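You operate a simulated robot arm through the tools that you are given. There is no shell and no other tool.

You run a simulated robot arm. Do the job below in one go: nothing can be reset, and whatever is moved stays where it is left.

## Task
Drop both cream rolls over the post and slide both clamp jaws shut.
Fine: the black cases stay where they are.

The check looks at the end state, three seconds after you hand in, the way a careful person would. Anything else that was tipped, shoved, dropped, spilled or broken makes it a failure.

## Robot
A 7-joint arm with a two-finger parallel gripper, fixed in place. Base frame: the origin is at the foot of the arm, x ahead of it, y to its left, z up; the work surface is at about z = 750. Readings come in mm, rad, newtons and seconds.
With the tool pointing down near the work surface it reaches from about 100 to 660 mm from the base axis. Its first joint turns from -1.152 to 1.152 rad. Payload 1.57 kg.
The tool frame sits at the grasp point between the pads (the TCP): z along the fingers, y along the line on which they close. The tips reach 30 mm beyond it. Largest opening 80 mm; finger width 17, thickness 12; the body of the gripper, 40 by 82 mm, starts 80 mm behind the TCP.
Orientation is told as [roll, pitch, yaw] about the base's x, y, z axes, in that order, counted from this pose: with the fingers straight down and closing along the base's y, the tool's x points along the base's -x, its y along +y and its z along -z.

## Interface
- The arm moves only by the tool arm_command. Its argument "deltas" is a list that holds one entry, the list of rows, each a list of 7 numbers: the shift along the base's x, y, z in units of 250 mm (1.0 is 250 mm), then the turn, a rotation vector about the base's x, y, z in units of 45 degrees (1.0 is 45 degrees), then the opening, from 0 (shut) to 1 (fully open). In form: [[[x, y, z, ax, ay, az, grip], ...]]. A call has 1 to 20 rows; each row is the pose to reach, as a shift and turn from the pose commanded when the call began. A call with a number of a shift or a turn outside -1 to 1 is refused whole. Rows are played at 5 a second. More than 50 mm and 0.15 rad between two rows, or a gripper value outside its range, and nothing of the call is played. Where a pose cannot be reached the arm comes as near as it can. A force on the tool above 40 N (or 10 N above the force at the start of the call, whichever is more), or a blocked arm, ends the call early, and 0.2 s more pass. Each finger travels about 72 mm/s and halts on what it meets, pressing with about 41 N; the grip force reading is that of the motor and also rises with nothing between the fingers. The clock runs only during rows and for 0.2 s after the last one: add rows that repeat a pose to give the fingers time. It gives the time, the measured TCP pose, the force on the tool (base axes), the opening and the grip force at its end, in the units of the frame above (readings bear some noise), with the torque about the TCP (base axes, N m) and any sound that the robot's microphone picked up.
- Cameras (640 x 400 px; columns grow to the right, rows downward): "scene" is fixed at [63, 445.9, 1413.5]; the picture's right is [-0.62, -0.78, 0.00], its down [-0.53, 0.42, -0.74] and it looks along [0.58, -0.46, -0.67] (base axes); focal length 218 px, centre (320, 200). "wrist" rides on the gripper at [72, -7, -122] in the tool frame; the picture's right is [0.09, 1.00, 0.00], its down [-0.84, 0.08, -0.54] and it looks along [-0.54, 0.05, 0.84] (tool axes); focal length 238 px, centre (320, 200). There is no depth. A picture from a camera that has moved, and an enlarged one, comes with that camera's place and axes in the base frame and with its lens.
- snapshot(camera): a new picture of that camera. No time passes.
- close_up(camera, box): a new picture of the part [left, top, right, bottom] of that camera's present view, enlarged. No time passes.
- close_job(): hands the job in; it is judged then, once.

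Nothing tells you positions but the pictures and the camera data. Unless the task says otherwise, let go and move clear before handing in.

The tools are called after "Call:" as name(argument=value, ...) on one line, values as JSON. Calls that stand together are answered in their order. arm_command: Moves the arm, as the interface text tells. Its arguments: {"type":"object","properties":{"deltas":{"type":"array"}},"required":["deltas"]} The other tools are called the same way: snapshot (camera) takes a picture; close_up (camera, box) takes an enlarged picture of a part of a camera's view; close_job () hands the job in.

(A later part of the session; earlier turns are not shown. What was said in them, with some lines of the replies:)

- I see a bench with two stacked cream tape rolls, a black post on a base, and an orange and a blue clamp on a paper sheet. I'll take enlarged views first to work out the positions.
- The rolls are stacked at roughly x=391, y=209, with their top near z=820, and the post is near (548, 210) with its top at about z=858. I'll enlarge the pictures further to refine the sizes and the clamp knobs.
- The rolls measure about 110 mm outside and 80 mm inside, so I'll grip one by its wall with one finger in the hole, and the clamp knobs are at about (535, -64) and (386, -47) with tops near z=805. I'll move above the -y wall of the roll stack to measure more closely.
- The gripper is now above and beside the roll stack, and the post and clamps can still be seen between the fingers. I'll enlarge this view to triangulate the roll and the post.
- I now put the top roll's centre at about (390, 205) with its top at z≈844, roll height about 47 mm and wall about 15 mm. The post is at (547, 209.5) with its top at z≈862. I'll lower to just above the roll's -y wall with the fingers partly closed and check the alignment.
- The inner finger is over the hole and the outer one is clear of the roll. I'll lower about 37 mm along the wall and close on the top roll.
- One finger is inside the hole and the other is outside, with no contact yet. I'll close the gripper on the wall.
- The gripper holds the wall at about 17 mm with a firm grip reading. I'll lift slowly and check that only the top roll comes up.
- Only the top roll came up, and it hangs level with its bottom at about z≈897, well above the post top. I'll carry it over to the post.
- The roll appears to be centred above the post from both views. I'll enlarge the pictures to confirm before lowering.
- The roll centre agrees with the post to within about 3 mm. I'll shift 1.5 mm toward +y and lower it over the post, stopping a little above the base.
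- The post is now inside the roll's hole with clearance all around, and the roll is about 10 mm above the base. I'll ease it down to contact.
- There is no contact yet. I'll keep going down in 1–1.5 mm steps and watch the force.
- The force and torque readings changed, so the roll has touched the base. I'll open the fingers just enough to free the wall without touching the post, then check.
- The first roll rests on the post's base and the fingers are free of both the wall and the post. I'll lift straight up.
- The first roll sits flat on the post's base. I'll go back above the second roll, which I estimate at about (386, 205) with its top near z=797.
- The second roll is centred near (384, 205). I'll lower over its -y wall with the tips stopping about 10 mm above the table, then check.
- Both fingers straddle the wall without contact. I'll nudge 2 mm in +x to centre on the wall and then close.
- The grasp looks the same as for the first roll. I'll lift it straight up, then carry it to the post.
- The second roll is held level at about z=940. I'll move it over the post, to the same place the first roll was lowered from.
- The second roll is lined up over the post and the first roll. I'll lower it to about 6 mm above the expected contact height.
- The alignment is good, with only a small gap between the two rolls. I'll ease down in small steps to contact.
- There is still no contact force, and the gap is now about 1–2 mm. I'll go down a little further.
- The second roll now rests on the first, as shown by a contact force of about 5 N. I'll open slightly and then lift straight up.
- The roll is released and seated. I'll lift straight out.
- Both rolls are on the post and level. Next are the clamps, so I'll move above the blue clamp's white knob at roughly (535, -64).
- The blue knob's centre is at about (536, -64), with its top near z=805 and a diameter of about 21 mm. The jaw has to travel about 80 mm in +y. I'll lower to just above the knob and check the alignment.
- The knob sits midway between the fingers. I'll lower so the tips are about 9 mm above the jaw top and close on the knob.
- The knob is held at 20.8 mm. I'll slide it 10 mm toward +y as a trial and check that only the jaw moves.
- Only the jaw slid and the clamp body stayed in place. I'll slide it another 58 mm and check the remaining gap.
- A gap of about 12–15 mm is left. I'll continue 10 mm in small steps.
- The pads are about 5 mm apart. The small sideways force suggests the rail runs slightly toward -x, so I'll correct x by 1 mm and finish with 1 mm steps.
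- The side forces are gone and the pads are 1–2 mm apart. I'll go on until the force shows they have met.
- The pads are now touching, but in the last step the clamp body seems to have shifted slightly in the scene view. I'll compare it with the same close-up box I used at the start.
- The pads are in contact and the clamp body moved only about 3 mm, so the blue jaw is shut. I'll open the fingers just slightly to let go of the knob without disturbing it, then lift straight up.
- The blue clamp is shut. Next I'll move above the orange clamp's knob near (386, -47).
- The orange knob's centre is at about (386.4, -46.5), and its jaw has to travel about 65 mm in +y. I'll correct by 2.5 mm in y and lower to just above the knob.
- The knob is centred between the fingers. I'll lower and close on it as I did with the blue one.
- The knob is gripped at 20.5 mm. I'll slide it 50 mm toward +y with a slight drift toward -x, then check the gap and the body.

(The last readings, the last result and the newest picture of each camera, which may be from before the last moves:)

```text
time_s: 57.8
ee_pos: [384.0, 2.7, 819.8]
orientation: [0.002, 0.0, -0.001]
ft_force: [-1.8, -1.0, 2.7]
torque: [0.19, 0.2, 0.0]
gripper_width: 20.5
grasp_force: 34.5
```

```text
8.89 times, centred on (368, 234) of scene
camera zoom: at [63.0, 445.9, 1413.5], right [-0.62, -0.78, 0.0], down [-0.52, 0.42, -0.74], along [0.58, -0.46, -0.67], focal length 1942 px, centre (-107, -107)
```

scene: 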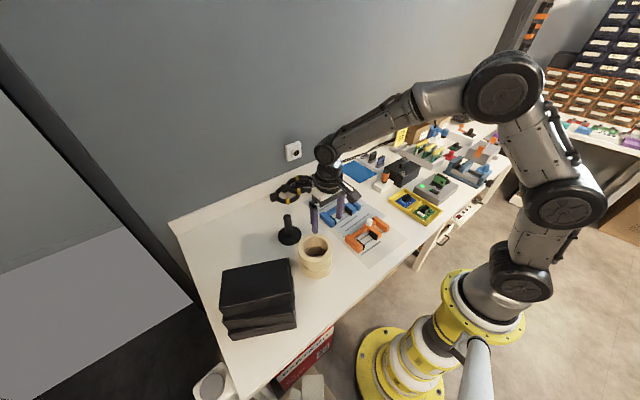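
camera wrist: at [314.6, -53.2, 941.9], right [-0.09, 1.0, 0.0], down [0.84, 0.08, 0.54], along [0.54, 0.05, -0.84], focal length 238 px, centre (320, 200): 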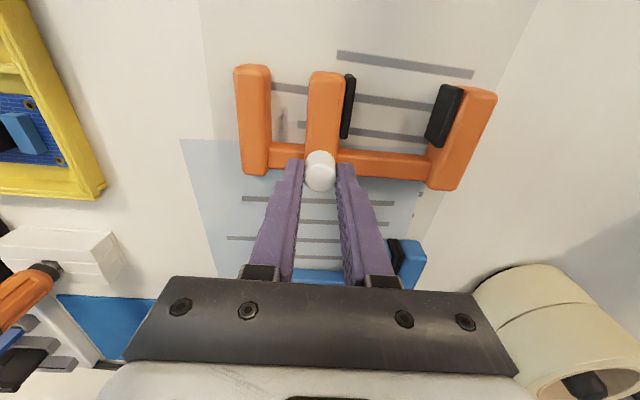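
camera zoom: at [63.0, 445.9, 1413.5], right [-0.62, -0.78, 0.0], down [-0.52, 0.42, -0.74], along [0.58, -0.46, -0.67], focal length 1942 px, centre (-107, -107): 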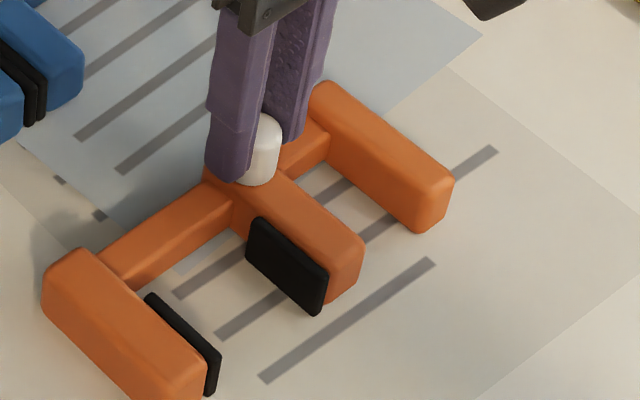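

The orange clamp's body slid along with the jaw: it moved about 35 mm and the jaw closed only about 15 mm. I'll stop dragging it, let go of the knob, lift, and measure before correcting this.

Call:
arm_command(deltas=[[[0, 0, 0, 0, 0, 0, 0.29], [0, 0, 0, 0, 0, 0, 0.32], [0, 0, 0, 0, 0, 0, 0.32], [0, 0, 0.02, 0, 0, 0, 0.32], [0, 0, 0.06, 0, 0, 0, 0.32], [0, 0, 0.14, 0, 0, 0, 0.32], [0, 0, 0.24, 0, 0, 0, 0.32], [0, 0, 0.36, 0, 0, 0, 0.45], [0, 0, 0.44, 0, 0, 0, 0.6], [0, 0, 0.44, 0, 0, 0, 0.6]]])

Call:
snapshot(camera="wrist")

Call:
close_up(camera="wrist", box=[220, 10, 440, 150])

Call:
close_up(camera="scene", box=[335, 200, 405, 265])

Call:
snapshot(camera="scene")

```text
time_s: 60.0
ee_pos: [384.9, 4.9, 930.4]
orientation: [0.0, 0.0, -0.001]
ft_force: [-0.3, -0.1, 0.2]
torque: [0.0, -0.02, 0.01]
gripper_width: 48.2
grasp_force: 0.1
```

```text
taken
camera wrist: at [313.8, -2.0, 1051.8], right [-0.09, 1.0, 0.0], down [0.84, 0.08, 0.54], along [0.54, 0.05, -0.84], focal length 238 px, centre (320, 200)
```

wrist: 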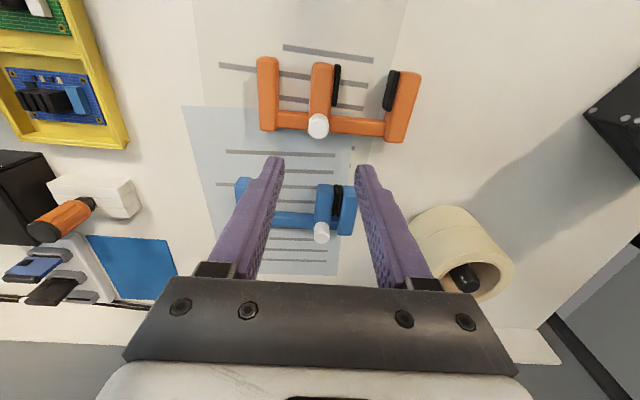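

```text
2.86 times, centred on (330, 80) of wrist
camera zoom: at [313.8, -2.0, 1051.8], right [-0.09, 1.0, 0.0], down [0.84, 0.08, 0.54], along [0.54, 0.05, -0.84], focal length 681 px, centre (291, 543)
```

zoom: 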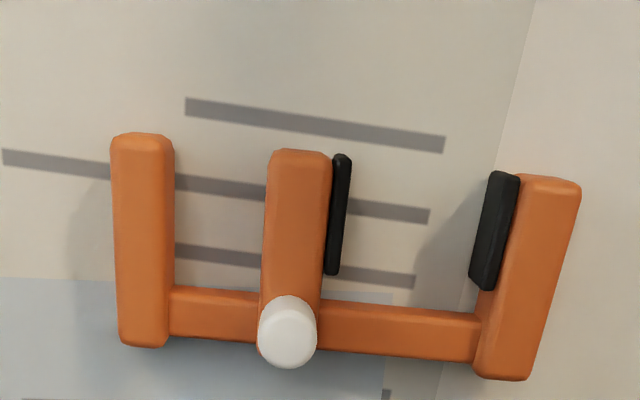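

```text
6.15 times, centred on (370, 232) of scene
camera zoom: at [63.0, 445.9, 1413.5], right [-0.62, -0.78, 0.0], down [-0.53, 0.42, -0.74], along [0.58, -0.46, -0.67], focal length 1344 px, centre (12, 0)
```

zoom: 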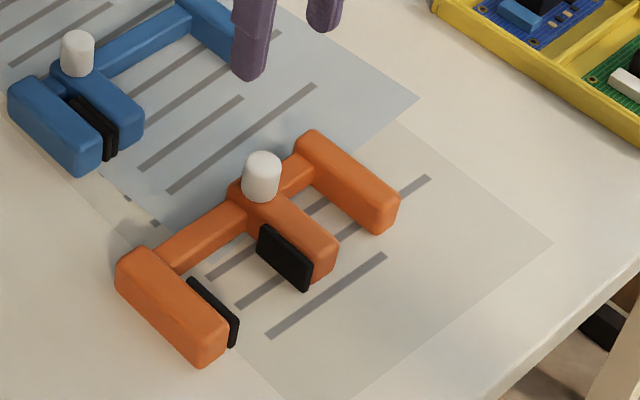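

```text
taken
```

scene: 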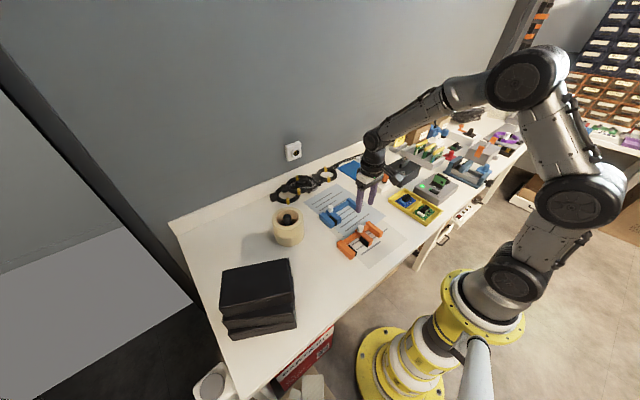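

The body moved about 41 mm toward +y with only about 8 mm of relative slide, because this jaw is stiffer than the clamp's grip on the table. I'll put closed fingers into the ~36 mm gap between the end piece and the sliding jaw and spread them, so the end piece is pushed back toward -y while the jaw is pushed shut toward +y. First I'll position above that gap with the gripper shut.

Call:
arm_command(deltas=[[[-0.03, -0.04, 0, 0, 0, 0, 0.4], [-0.06, -0.08, 0, 0, 0, 0, 0.2], [-0.099, -0.118, 0, 0, 0, 0, 0], [-0.099, -0.118, -0.1, 0, 0, 0, 0], [-0.099, -0.118, -0.2, 0, 0, 0, 0], [-0.099, -0.118, -0.28, 0, 0, 0, 0], [-0.099, -0.118, -0.28, 0, 0, 0, 0]]])

Call:
snapshot(camera="wrist")

Call:
close_up(camera="wrist", box=[220, 30, 430, 200])

Call:
close_up(camera="scene", box=[335, 200, 405, 265])

```text
time_s: 61.6
ee_pos: [359.2, -27.2, 860.9]
orientation: [0.0, 0.0, 0.001]
ft_force: [1.2, 0.5, 0.6]
torque: [0.02, 0.0, 0.01]
gripper_width: 0.1
grasp_force: 21.6
```

```text
taken
camera wrist: at [288.7, -33.0, 982.0], right [-0.09, 1.0, 0.0], down [0.84, 0.08, 0.54], along [0.54, 0.05, -0.84], focal length 238 px, centre (320, 200)
```

wrist: 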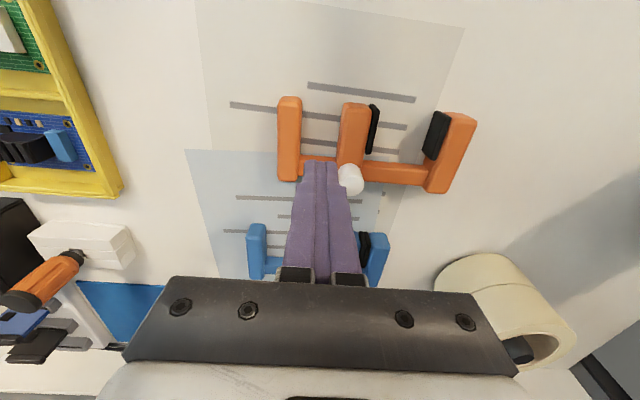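

```text
2.35 times, centred on (325, 115) of wrist
camera zoom: at [288.7, -33.0, 982.0], right [-0.09, 1.0, 0.0], down [0.84, 0.08, 0.54], along [0.54, 0.05, -0.84], focal length 561 px, centre (308, 400)
```

zoom: 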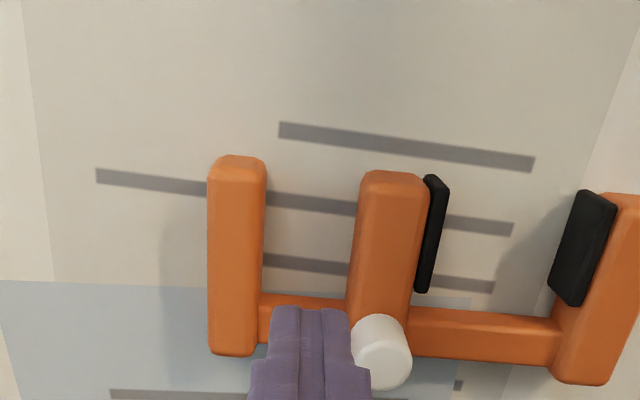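

```text
6.15 times, centred on (370, 232) of scene
camera zoom: at [63.0, 445.9, 1413.5], right [-0.62, -0.78, 0.0], down [-0.53, 0.42, -0.74], along [0.58, -0.46, -0.67], focal length 1344 px, centre (12, 0)
```

zoom: 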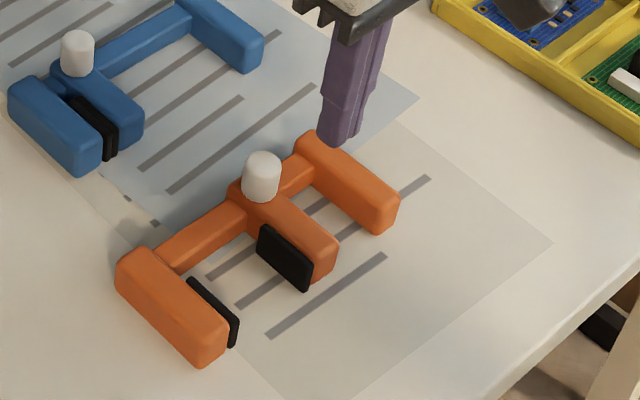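

The closed fingers, about 23 mm wide, line up with the centre of the ~35 mm gap near y=-26. I'll lower them in between the end piece and the sliding jaw, stopping the tips about 10 mm above the table.

Call:
arm_command(deltas=[[[0, 0, -0.06, 0, 0, 0, 0], [0, 0, -0.12, 0, 0, 0, 0], [0, 0, -0.17, 0, 0, 0, 0], [0, 0, -0.21, 0, 0, 0, 0], [0, 0, -0.25, 0, 0, 0, 0], [0, 0, -0.278, 0, 0, 0, 0], [0, 0, -0.278, 0, 0, 0, 0]]])

Call:
snapshot(camera="wrist")

Call:
close_up(camera="scene", box=[335, 200, 405, 265])

```text
time_s: 63.2
ee_pos: [358.9, -26.4, 790.8]
orientation: [0.0, 0.0, 0.0]
ft_force: [0.0, 0.7, -0.1]
torque: [-0.01, 0.0, 0.02]
gripper_width: 0.0
grasp_force: 21.6
```

```text
taken
camera wrist: at [288.4, -31.7, 912.2], right [-0.09, 1.0, 0.0], down [0.84, 0.08, 0.54], along [0.54, 0.05, -0.84], focal length 238 px, centre (320, 200)
```

wrist: 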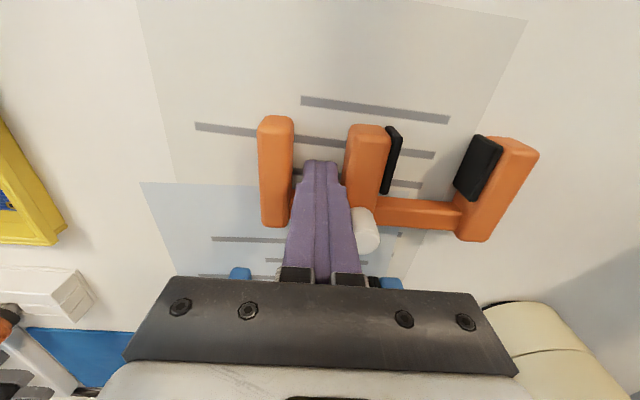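

```text
6.15 times, centred on (370, 232) of scene
camera zoom: at [63.0, 445.9, 1413.5], right [-0.62, -0.78, 0.0], down [-0.53, 0.42, -0.74], along [0.58, -0.46, -0.67], focal length 1344 px, centre (12, 0)
```

zoom: 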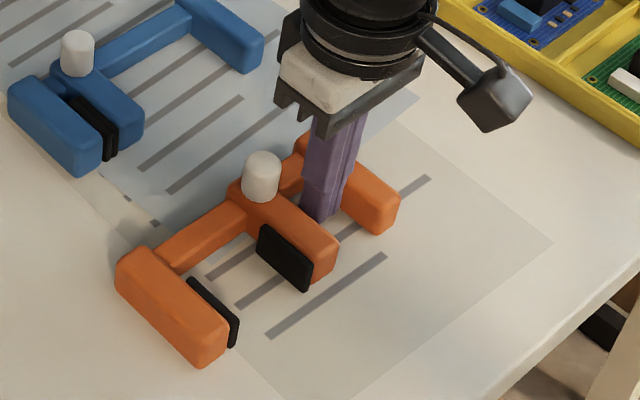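

The fingers are inside the gap with no contact. I'll spread them slowly while drifting slightly toward -y, then check how the body and jaw respond.

Call:
arm_command(deltas=[[[0, 0, 0, 0, 0, 0, 0.08], [0, 0, 0, 0, 0, 0, 0.15], [0, -0.0025, 0, 0, 0, 0, 0.186], [0, -0.005, 0, 0, 0, 0, 0.221], [0, -0.0075, 0, 0, 0, 0, 0.257], [0, -0.01, 0, 0, 0, 0, 0.2925], [0, -0.01, 0, 0, 0, 0, 0.2925]]])

Call:
snapshot(camera="wrist")

Call:
close_up(camera="scene", box=[335, 200, 405, 265])

```text
time_s: 64.8
ee_pos: [360.0, -28.5, 790.5]
orientation: [-0.001, 0.0, 0.001]
ft_force: [-0.7, 0.8, 0.0]
torque: [0.02, -0.02, 0.02]
gripper_width: 22.6
grasp_force: 0.0
```

```text
taken
camera wrist: at [289.0, -34.7, 912.5], right [-0.09, 1.0, 0.0], down [0.84, 0.08, 0.54], along [0.54, 0.05, -0.84], focal length 238 px, centre (320, 200)
```

wrist: 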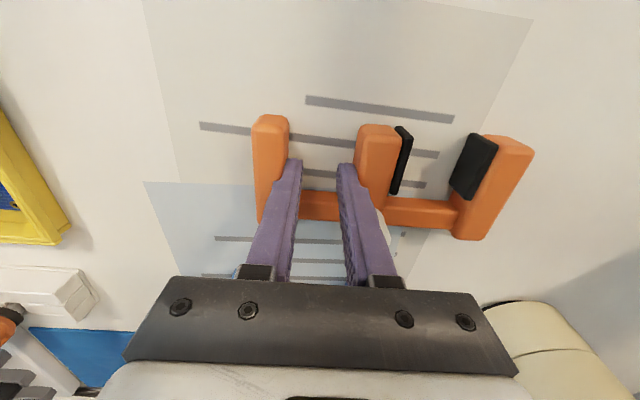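

```text
6.15 times, centred on (370, 232) of scene
camera zoom: at [63.0, 445.9, 1413.4], right [-0.62, -0.78, 0.0], down [-0.53, 0.42, -0.74], along [0.58, -0.46, -0.67], focal length 1344 px, centre (12, 0)
```

zoom: 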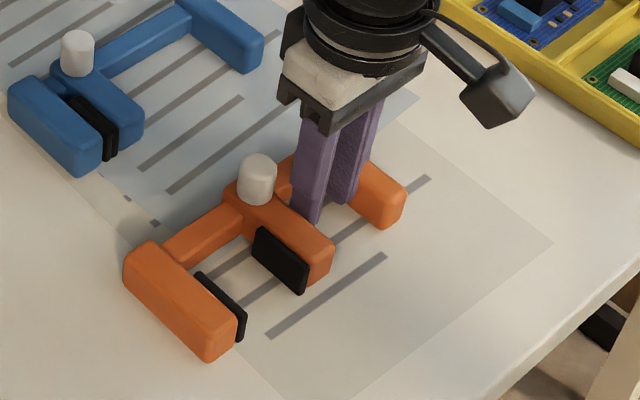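

The spreading works: the pads came closer and the body moved back toward -y. I'll continue the same way.

Call:
arm_command(deltas=[[[0, -0.0025, 0, 0, 0, 0, 0.328], [0, -0.005, 0, 0, 0, 0, 0.364], [0, -0.0075, 0, 0, 0, 0, 0.399], [0, -0.01, 0, 0, 0, 0, 0.435], [0, -0.0125, 0, 0, 0, 0, 0.4706], [0, -0.015, 0, 0, 0, 0, 0.506], [0, -0.0175, 0, 0, 0, 0, 0.542], [0, -0.02, 0, 0, 0, 0, 0.5775], [0, -0.02, 0, 0, 0, 0, 0.5775]]])

Call:
snapshot(camera="wrist")

Call:
close_up(camera="scene", box=[340, 212, 396, 257])

```text
time_s: 66.8
ee_pos: [359.8, -32.8, 792.3]
orientation: [-0.002, 0.001, -0.003]
ft_force: [-0.3, 0.2, 0.2]
torque: [0.0, 0.0, 0.01]
gripper_width: 45.3
grasp_force: 0.1
```

```text
taken
camera wrist: at [288.8, -39.6, 913.0], right [-0.09, 1.0, 0.0], down [0.84, 0.08, 0.54], along [0.54, 0.05, -0.84], focal length 238 px, centre (320, 200)
```

wrist: 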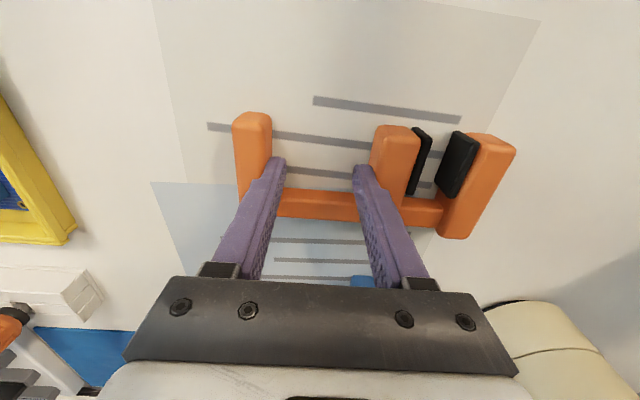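

```text
8.89 times, centred on (368, 234) of scene
camera zoom: at [63.0, 445.9, 1413.4], right [-0.62, -0.78, 0.0], down [-0.53, 0.42, -0.74], along [0.58, -0.46, -0.67], focal length 1942 px, centre (-107, -107)
```

zoom: 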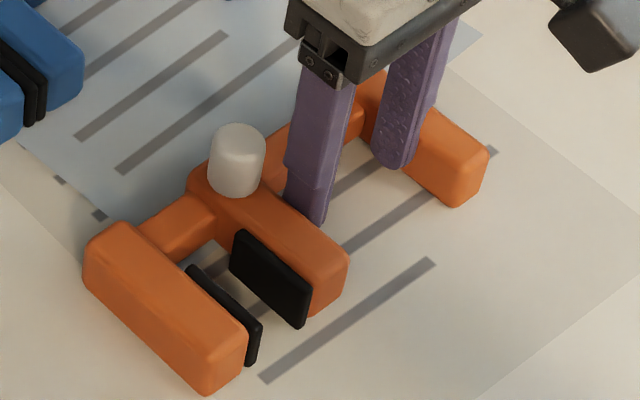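

The gap is down to about 20 mm and the body has come most of the way back. I'll continue spreading.

Call:
arm_command(deltas=[[[0, -0.0025, 0, 0, 0, 0, 0.613], [0, -0.005, 0, 0, 0, 0, 0.649], [0, -0.0075, 0, 0, 0, 0, 0.684], [0, -0.01, 0, 0, 0, 0, 0.72], [0, -0.0125, 0, 0, 0, 0, 0.7556], [0, -0.015, 0, 0, 0, 0, 0.791], [0, -0.015, 0, 0, 0, 0, 0.791]]])

Call:
snapshot(camera="wrist")

Call:
close_up(camera="scene", box=[340, 212, 396, 257])

```text
time_s: 68.4
ee_pos: [361.0, -36.9, 791.5]
orientation: [-0.001, 0.0, 0.0]
ft_force: [0.6, 0.3, 0.5]
torque: [0.01, -0.01, -0.05]
gripper_width: 62.5
grasp_force: 0.1
```

```text
taken
camera wrist: at [289.2, -43.5, 913.0], right [-0.09, 1.0, 0.0], down [0.84, 0.08, 0.54], along [0.54, 0.05, -0.84], focal length 238 px, centre (320, 200)
```

wrist: 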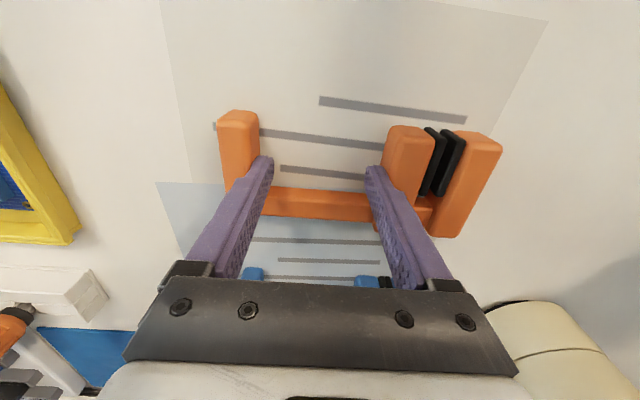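

```text
8.89 times, centred on (368, 234) of scene
camera zoom: at [63.0, 445.9, 1413.4], right [-0.62, -0.78, 0.0], down [-0.53, 0.42, -0.74], along [0.58, -0.46, -0.67], focal length 1942 px, centre (-107, -107)
```

zoom: 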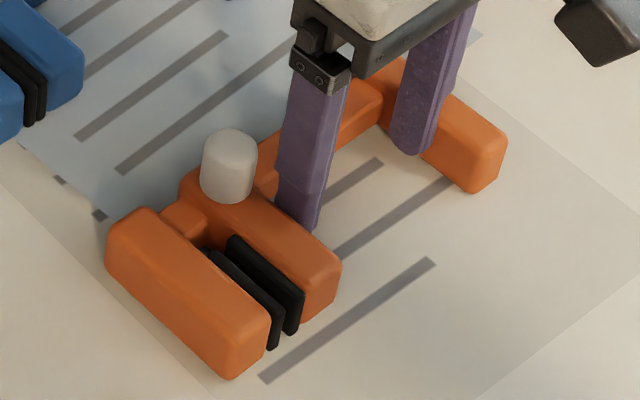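

The pads are only about 6 mm apart. I'll finish with finer steps until the fingers stall against the shut jaw.

Call:
arm_command(deltas=[[[0, -0.0013, 0, 0, 0, 0, 0.809], [0, -0.0025, 0, 0, 0, 0, 0.827], [0, -0.0038, 0, 0, 0, 0, 0.845], [0, -0.005, 0, 0, 0, 0, 0.8625], [0, -0.005, 0, 0, 0, 0, 0.88], [0, -0.005, 0, 0, 0, 0, 0.88]]])

Call:
snapshot(camera="wrist")

Call:
close_up(camera="wrist", box=[370, 100, 530, 250])

Call:
close_up(camera="scene", box=[340, 212, 396, 257])

```text
time_s: 69.8
ee_pos: [361.5, -37.6, 790.4]
orientation: [0.0, -0.001, 0.0]
ft_force: [-0.4, 0.7, -0.5]
torque: [0.02, 0.0, -0.02]
gripper_width: 67.8
grasp_force: 0.1
```

```text
taken
camera wrist: at [289.2, -44.6, 912.5], right [-0.09, 1.0, 0.0], down [0.84, 0.08, 0.54], along [0.54, 0.05, -0.84], focal length 238 px, centre (320, 200)
```

wrist: 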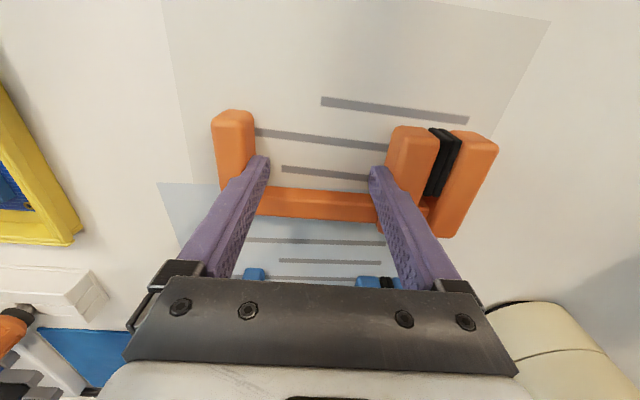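

```text
2.67 times, centred on (450, 175) of wrist
camera zoom: at [289.2, -44.6, 912.5], right [-0.09, 1.0, 0.0], down [0.84, 0.08, 0.54], along [0.54, 0.05, -0.84], focal length 636 px, centre (-27, 267)
```

zoom: 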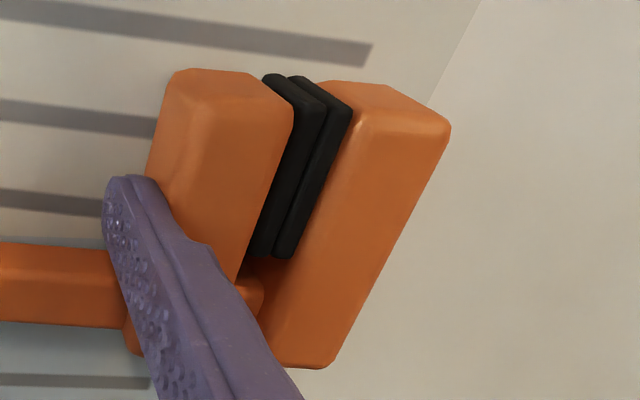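

```text
8.89 times, centred on (368, 234) of scene
camera zoom: at [63.0, 445.9, 1413.4], right [-0.62, -0.78, 0.0], down [-0.53, 0.42, -0.74], along [0.58, -0.46, -0.67], focal length 1942 px, centre (-107, -107)
```

zoom: 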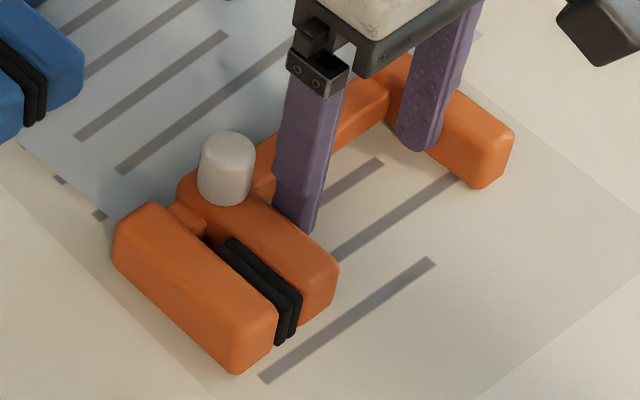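

The fingers have stalled at 67.8 mm with the pads in contact, so the orange jaw is shut. The clamp body is within about 2–3 mm of where it started. While it is still held I'll nudge it back by that amount, then bring the fingers in slightly to let go.

Call:
arm_command(deltas=[[[0.003, -0.004, 0, 0, 0, 0, 0.88], [0.006, -0.008, 0, 0, 0, 0, 0.88], [0.006, -0.008, 0, 0, 0, 0, 0.88], [0.006, -0.008, 0, 0, 0, 0, 0.84], [0.006, -0.008, 0, 0, 0, 0, 0.8], [0.006, -0.008, 0, 0, 0, 0, 0.74], [0.006, -0.008, 0, 0, 0, 0, 0.74]]])

Call:
snapshot(camera="wrist")

Call:
close_up(camera="scene", box=[340, 212, 396, 257])

```text
time_s: 71.4
ee_pos: [360.6, -41.3, 791.5]
orientation: [-0.001, 0.0, 0.001]
ft_force: [-0.7, 0.4, 0.3]
torque: [-0.04, 0.01, 0.02]
gripper_width: 59.3
grasp_force: 0.1
```

```text
taken
camera wrist: at [290.6, -46.5, 912.5], right [-0.09, 1.0, 0.0], down [0.84, 0.08, 0.54], along [0.54, 0.05, -0.84], focal length 238 px, centre (320, 200)
```

wrist: 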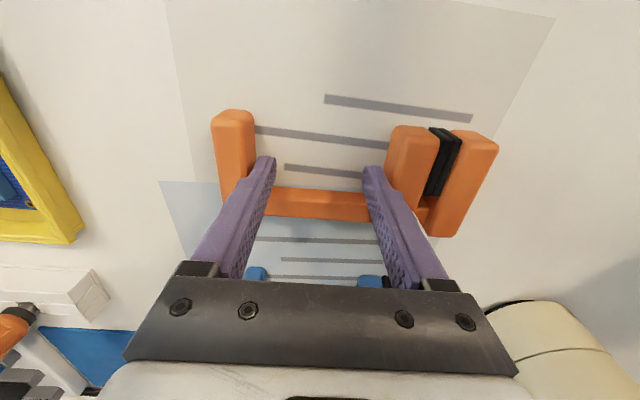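

```text
8.89 times, centred on (368, 234) of scene
camera zoom: at [63.0, 445.9, 1413.5], right [-0.62, -0.78, 0.0], down [-0.53, 0.42, -0.74], along [0.58, -0.46, -0.67], focal length 1942 px, centre (-107, -107)
```

zoom: 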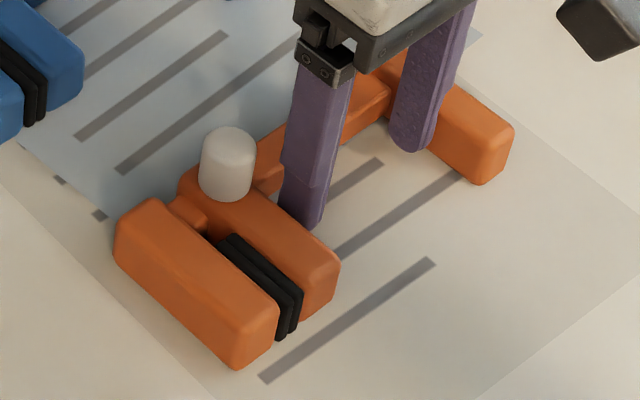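

The orange clamp body is back where it started and its pads are touching. I'll lift the fingers straight out and then check everything.

Call:
arm_command(deltas=[[[0, 0, 0.03, 0, 0, 0, 0.74], [0, 0, 0.08, 0, 0, 0, 0.74], [0, 0, 0.16, 0, 0, 0, 0.74], [0, 0, 0.26, 0, 0, 0, 0.74], [0, 0, 0.38, 0, 0, 0, 0.74], [0, 0, 0.5, 0, 0, 0, 0.74], [0, 0, 0.6, 0, 0, 0, 0.74], [0, 0, 0.6, 0, 0, 0, 0.74]]])

Call:
snapshot(camera="wrist")

Call:
close_up(camera="wrist", box=[250, 20, 450, 150])

Call:
close_up(camera="scene", box=[340, 212, 396, 257])

Call:
close_up(camera="scene", box=[315, 190, 365, 230])

Call:
snapshot(camera="scene")

```text
time_s: 73.2
ee_pos: [360.8, -39.8, 941.6]
orientation: [0.0, -0.001, 0.0]
ft_force: [-0.7, -0.2, -0.6]
torque: [-0.05, -0.01, 0.04]
gripper_width: 59.1
grasp_force: 0.0
```

```text
taken
camera wrist: at [290.2, -46.0, 1062.6], right [-0.09, 1.0, 0.0], down [0.84, 0.08, 0.54], along [0.54, 0.05, -0.84], focal length 238 px, centre (320, 200)
```

wrist: 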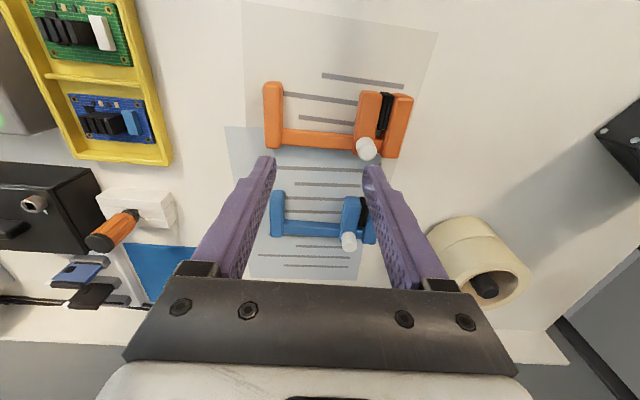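

```text
3.08 times, centred on (350, 85) of wrist
camera zoom: at [290.2, -46.0, 1062.6], right [-0.09, 1.0, 0.0], down [0.84, 0.08, 0.54], along [0.54, 0.05, -0.84], focal length 733 px, centre (228, 554)
```

zoom: 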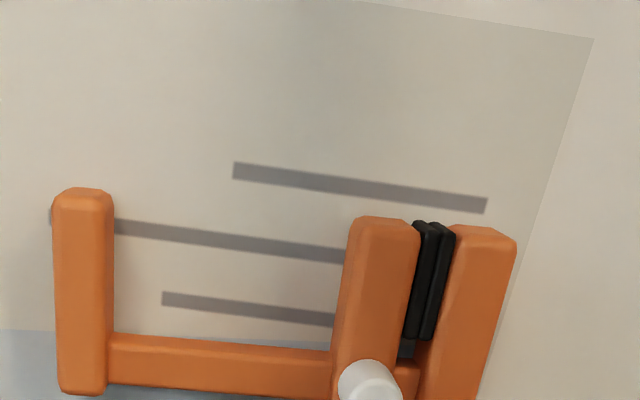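

```text
8.89 times, centred on (368, 234) of scene
camera zoom: at [63.0, 445.9, 1413.5], right [-0.62, -0.78, 0.0], down [-0.53, 0.42, -0.74], along [0.58, -0.46, -0.67], focal length 1942 px, centre (-107, -107)
```

zoom: 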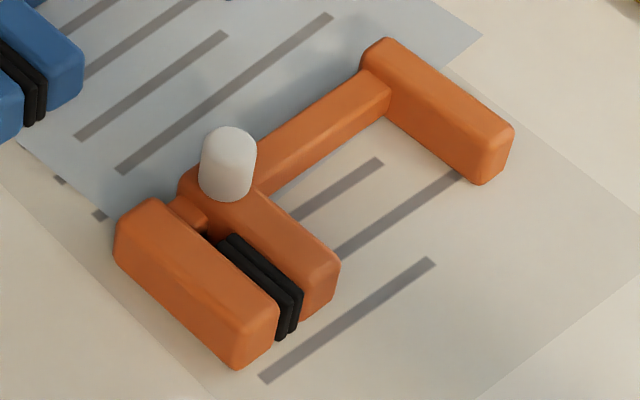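

```text
10.00 times, centred on (340, 210) of scene
camera zoom: at [63.0, 445.9, 1413.5], right [-0.62, -0.78, 0.0], down [-0.53, 0.42, -0.74], along [0.58, -0.46, -0.67], focal length 2184 px, centre (120, 100)
```

zoom: 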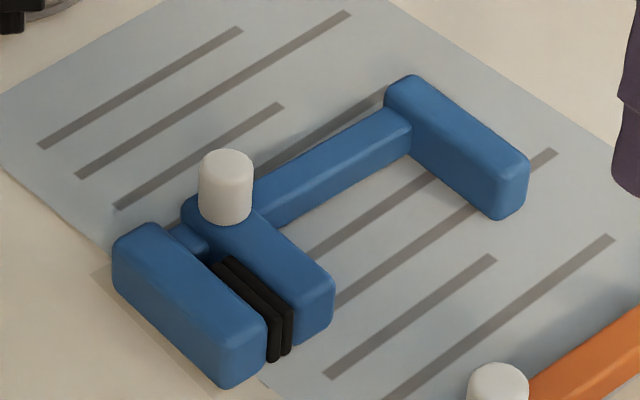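

```text
taken
```

scene: 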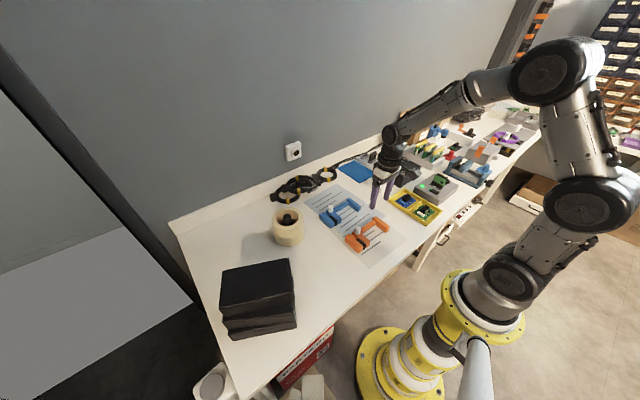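

Both clamps are shut and the orange one is back in its original spot, but the blue body sits about 4–5 mm off where it began. I'll fix that the same way: fingers into its gap between the end piece and the jaw, spread lightly, then nudge it back. First I'll position above it.

Call:
arm_command(deltas=[[[0.1, 0.004, 0, 0, 0, 0, 0.69], [0.24, 0.009, 0, 0, 0, 0, 0.69], [0.38, 0.014, 0, 0, 0, 0, 0.69], [0.5, 0.018, 0, 0, 0, 0, 0.69], [0.57, 0.021, -0.08, 0, 0, 0, 0.69], [0.586, 0.021, -0.18, 0, 0, 0, 0.69], [0.586, 0.021, -0.28, 0, 0, 0, 0.69], [0.586, 0.021, -0.28, 0, 0, 0, 0.69]]])

Call:
snapshot(camera="wrist")

Call:
close_up(camera="wrist", box=[220, 50, 420, 200])

Call:
close_up(camera="scene", box=[305, 170, 375, 230])

```text
time_s: 75.0
ee_pos: [508.8, -34.1, 870.7]
orientation: [-0.001, 0.001, 0.001]
ft_force: [0.0, -0.1, -0.3]
torque: [0.02, 0.05, 0.01]
gripper_width: 55.3
grasp_force: 0.1
```

```text
taken
camera wrist: at [437.0, -41.0, 993.4], right [-0.09, 1.0, 0.0], down [0.84, 0.08, 0.54], along [0.54, 0.05, -0.84], focal length 238 px, centre (320, 200)
```

wrist: 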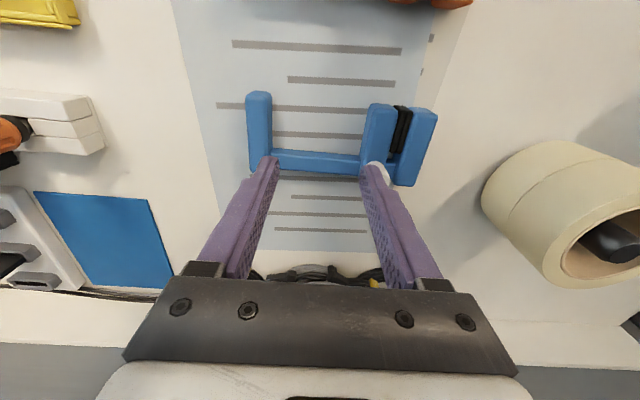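

```text
2.67 times, centred on (320, 125) of wrist
camera zoom: at [437.0, -41.0, 993.4], right [-0.09, 1.0, 0.0], down [0.84, 0.08, 0.54], along [0.54, 0.05, -0.84], focal length 636 px, centre (320, 400)
```

zoom: 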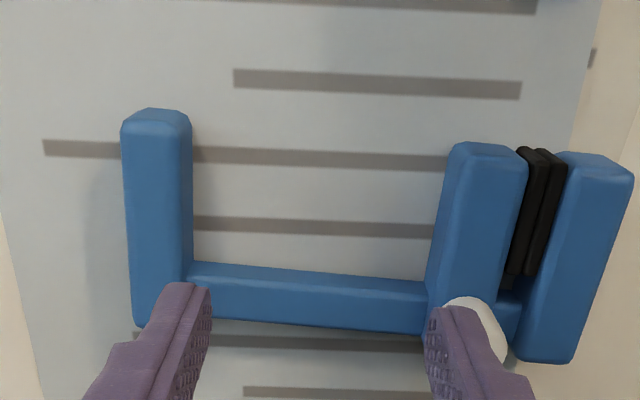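

```text
6.67 times, centred on (340, 200) of scene
camera zoom: at [63.0, 445.9, 1413.5], right [-0.62, -0.78, 0.0], down [-0.53, 0.42, -0.74], along [0.58, -0.46, -0.67], focal length 1456 px, centre (187, 200)
```

zoom: 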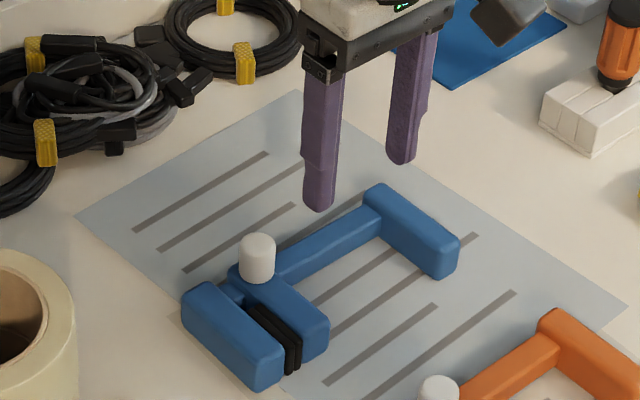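

The gap runs from about y=-80.6 to y=10, and the fingers sit inside it with about 5 mm to spare on each side. I'll lower straight down into it.

Call:
arm_command(deltas=[[[0, 0, -0.07, 0, 0, 0, 0.69], [0, 0, -0.14, 0, 0, 0, 0.69], [0, 0, -0.2, 0, 0, 0, 0.69], [0, 0, -0.25, 0, 0, 0, 0.69], [0, 0, -0.29, 0, 0, 0, 0.69], [0, 0, -0.32, 0, 0, 0, 0.69], [0, 0, -0.32, 0, 0, 0, 0.69]]])

Call:
snapshot(camera="wrist")

Call:
close_up(camera="scene", box=[315, 190, 365, 230])

```text
time_s: 76.6
ee_pos: [506.6, -37.0, 792.0]
orientation: [0.001, -0.002, 0.0]
ft_force: [-0.2, 0.9, 0.2]
torque: [-0.02, 0.0, 0.0]
gripper_width: 55.5
grasp_force: 0.1
```

```text
taken
camera wrist: at [436.3, -41.8, 913.0], right [-0.09, 1.0, 0.0], down [0.84, 0.08, 0.54], along [0.54, 0.05, -0.84], focal length 238 px, centre (320, 200)
```

wrist: 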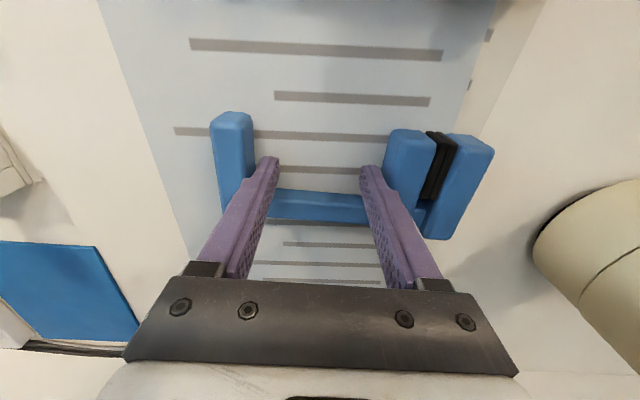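

```text
10.00 times, centred on (340, 210) of scene
camera zoom: at [63.0, 445.9, 1413.5], right [-0.62, -0.78, 0.0], down [-0.53, 0.42, -0.74], along [0.58, -0.46, -0.67], focal length 2184 px, centre (120, 100)
```

zoom: 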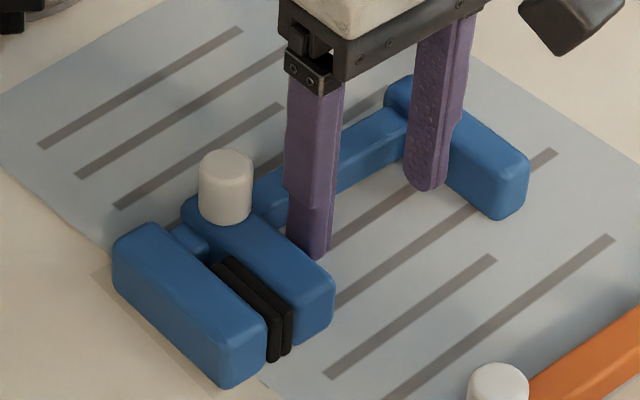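

The fingers are in the gap and clear of both sides. I'll spread gently until they stall against the shut clamp.

Call:
arm_command(deltas=[[[0, 0, 0, 0, 0, 0, 0.73], [0, 0, 0, 0, 0, 0, 0.77], [0, 0, 0, 0, 0, 0, 0.8], [0, 0, 0, 0, 0, 0, 0.83], [0, 0, 0, 0, 0, 0, 0.86], [0, 0, 0, 0, 0, 0, 0.88], [0, 0, 0, 0, 0, 0, 0.88]]])

Call:
snapshot(camera="wrist")

Call:
close_up(camera="scene", box=[315, 190, 365, 230])

```text
time_s: 78.2
ee_pos: [507.3, -36.0, 792.3]
orientation: [0.001, -0.002, -0.001]
ft_force: [-0.3, -0.2, 0.9]
torque: [-0.03, -0.01, -0.03]
gripper_width: 68.3
grasp_force: 0.0
```

```text
taken
camera wrist: at [436.3, -41.8, 913.3], right [-0.09, 1.0, 0.0], down [0.84, 0.08, 0.54], along [0.54, 0.05, -0.84], focal length 238 px, centre (320, 200)
```

wrist: 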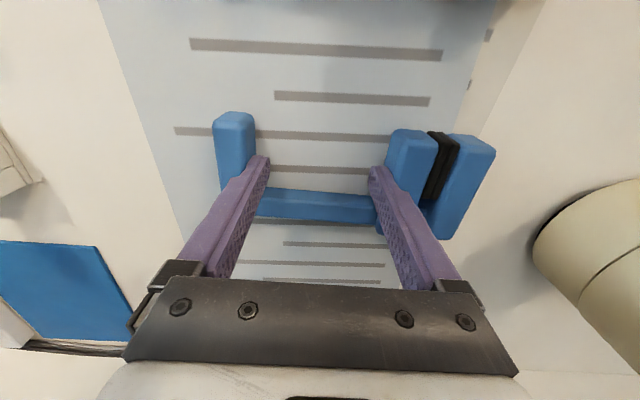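

```text
10.00 times, centred on (340, 210) of scene
camera zoom: at [63.0, 445.9, 1413.5], right [-0.62, -0.78, 0.0], down [-0.53, 0.42, -0.74], along [0.58, -0.46, -0.67], focal length 2184 px, centre (120, 100)
```

zoom: 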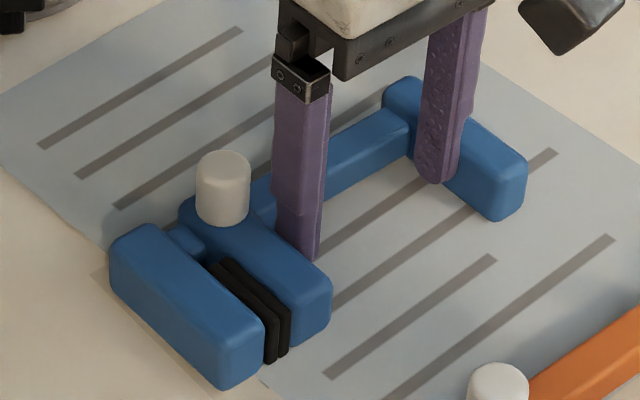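

The fingers stalled at 68 mm, so the blue jaw is firmly shut and held. I'll nudge the whole clamp back by about +2.5 mm in x and -4.5 mm in y.

Call:
arm_command(deltas=[[[0.003, -0.006, 0, 0, 0, 0, 0.88], [0.006, -0.012, 0, 0, 0, 0, 0.88], [0.01, -0.018, 0, 0, 0, 0, 0.88], [0.01, -0.018, 0, 0, 0, 0, 0.88]]])

Call:
close_up(camera="scene", box=[315, 190, 365, 230])

Call:
snapshot(camera="wrist")

```text
time_s: 79.2
ee_pos: [510.0, -39.6, 790.9]
orientation: [-0.001, 0.0, 0.001]
ft_force: [-0.3, 0.9, 0.7]
torque: [0.02, 0.03, 0.02]
gripper_width: 68.3
grasp_force: 0.1
```

```text
10.00 times, centred on (340, 210) of scene
camera zoom: at [63.0, 445.9, 1413.4], right [-0.62, -0.78, 0.0], down [-0.52, 0.42, -0.74], along [0.58, -0.46, -0.67], focal length 2184 px, centre (120, 100)
```

zoom: 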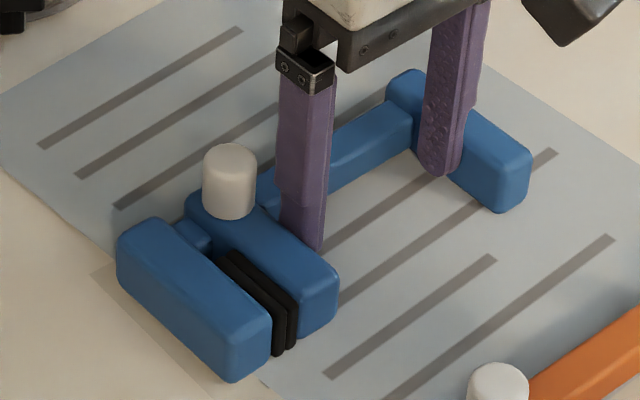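

```text
taken
camera wrist: at [439.2, -46.5, 912.9], right [-0.09, 1.0, 0.0], down [0.84, 0.08, 0.54], along [0.54, 0.05, -0.84], focal length 238 px, centre (320, 200)
```

wrist: 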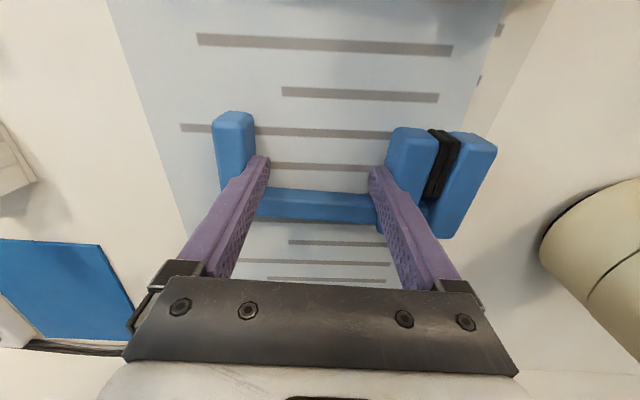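

The blue clamp now matches its original corner positions and stays shut. I'll draw the fingers in slightly and lift straight out.

Call:
arm_command(deltas=[[[0, 0, 0, 0, 0, 0, 0.83], [0, 0, 0, 0, 0, 0, 0.78], [0, 0, 0, 0, 0, 0, 0.74], [0, 0, 0, 0, 0, 0, 0.74], [0, 0, 0.03, 0, 0, 0, 0.74], [0, 0, 0.08, 0, 0, 0, 0.74], [0, 0, 0.16, 0, 0, 0, 0.74], [0, 0, 0.26, 0, 0, 0, 0.74], [0, 0, 0.38, 0, 0, 0, 0.74], [0, 0, 0.5, 0, 0, 0, 0.74], [0, 0, 0.62, 0, 0, 0, 0.74], [0, 0, 0.74, 0, 0, 0, 0.74], [0, 0, 0.8, 0, 0, 0, 0.74], [0, 0, 0.8, 0, 0, 0, 0.74]]])

Call:
snapshot(camera="wrist")

Call:
snapshot(camera="scene")

Call:
close_up(camera="scene", box=[300, 180, 400, 260])

Call:
close_up(camera="scene", box=[200, 170, 420, 340])

Call:
close_up(camera="scene", box=[260, 200, 330, 255])

```text
time_s: 82.2
ee_pos: [509.3, -39.9, 990.5]
orientation: [0.001, 0.0, -0.001]
ft_force: [-0.6, -0.7, -0.3]
torque: [0.01, 0.02, -0.01]
gripper_width: 59.3
grasp_force: 0.0
```

```text
taken
camera wrist: at [438.0, -46.6, 1113.0], right [-0.09, 1.0, 0.0], down [0.84, 0.08, 0.54], along [0.54, 0.05, -0.84], focal length 238 px, centre (320, 200)
```

wrist: 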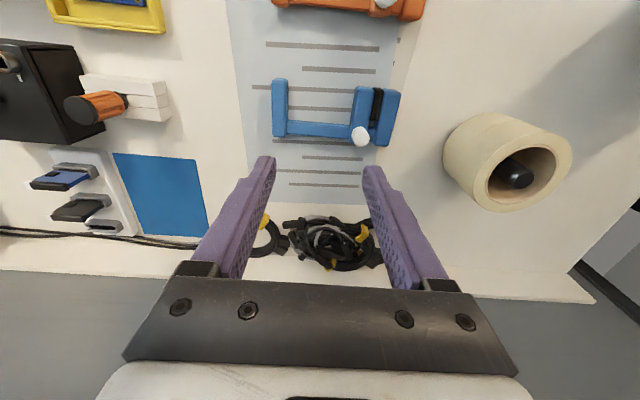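

```text
taken
```

scene: 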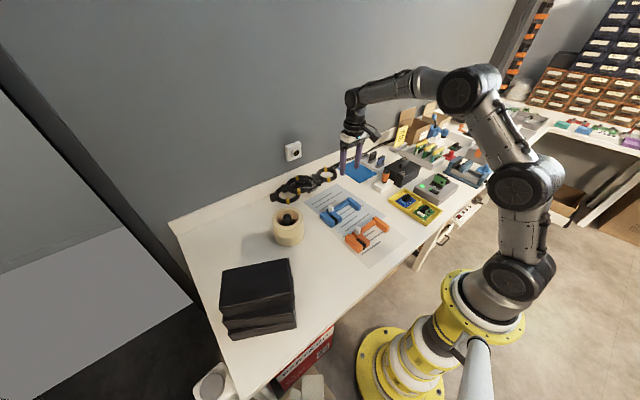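

```text
5.00 times, centred on (350, 220) of scene
camera zoom: at [63.0, 445.9, 1413.5], right [-0.62, -0.78, 0.0], down [-0.53, 0.42, -0.74], along [0.58, -0.46, -0.67], focal length 1092 px, centre (170, 100)
```

zoom: 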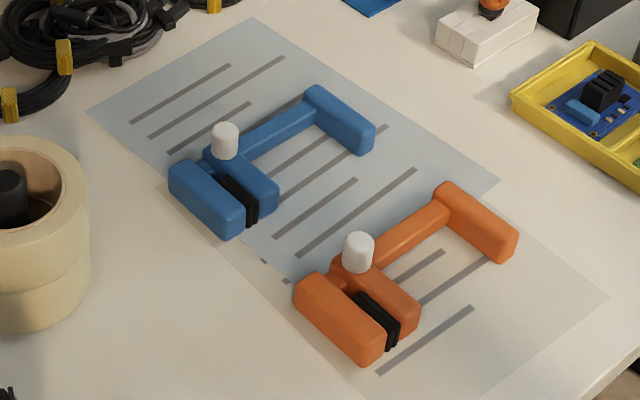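

```text
2.35 times, centred on (310, 255) of scene
camera zoom: at [63.0, 445.9, 1413.5], right [-0.62, -0.78, 0.0], down [-0.53, 0.42, -0.74], along [0.58, -0.46, -0.67], focal length 514 px, centre (344, 71)
```

zoom: 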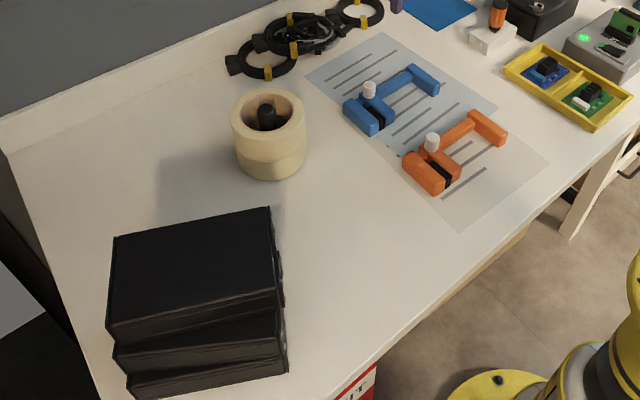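

```text
7.27 times, centred on (295, 228) of scene
camera zoom: at [63.0, 445.9, 1413.5], right [-0.62, -0.78, 0.0], down [-0.53, 0.42, -0.74], along [0.58, -0.46, -0.67], focal length 1589 px, centre (502, 0)
```

zoom: 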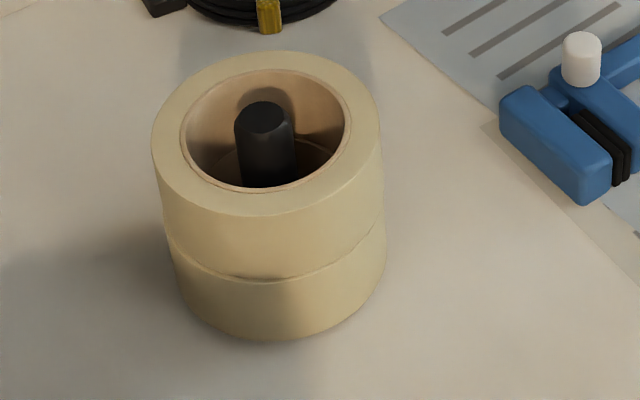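

Both cream rolls sit level over the post, both clamp jaws are shut with their pads touching, and both clamp bodies are in their original places. The black cases and everything else look unmoved, and the gripper is empty and well clear, so I'm handing in the job.

Call:
close_job()

```text
The job is handed in.
```

Both cream rolls are over the post, stacked level, and both clamp jaws are shut with their pads touching. I've handed the job in; the check's result hasn't come back.

- **Orange clamp:** its jaw is stiffer than the blue one. When I dragged the knob, the whole clamp slid about 40 mm. I then spread the fingers between its end piece and the jaw, which closed the jaw and pushed the body back.
- **Blue clamp:** its body shifted about 5 mm as the jaw closed, and I nudged it back while it was held shut.

In the final pictures both clamp bodies match their original corner positions, to within about 1 mm as far as I can read them. The black cases and everything else on the bench look unmoved. The gripper is empty and well clear.
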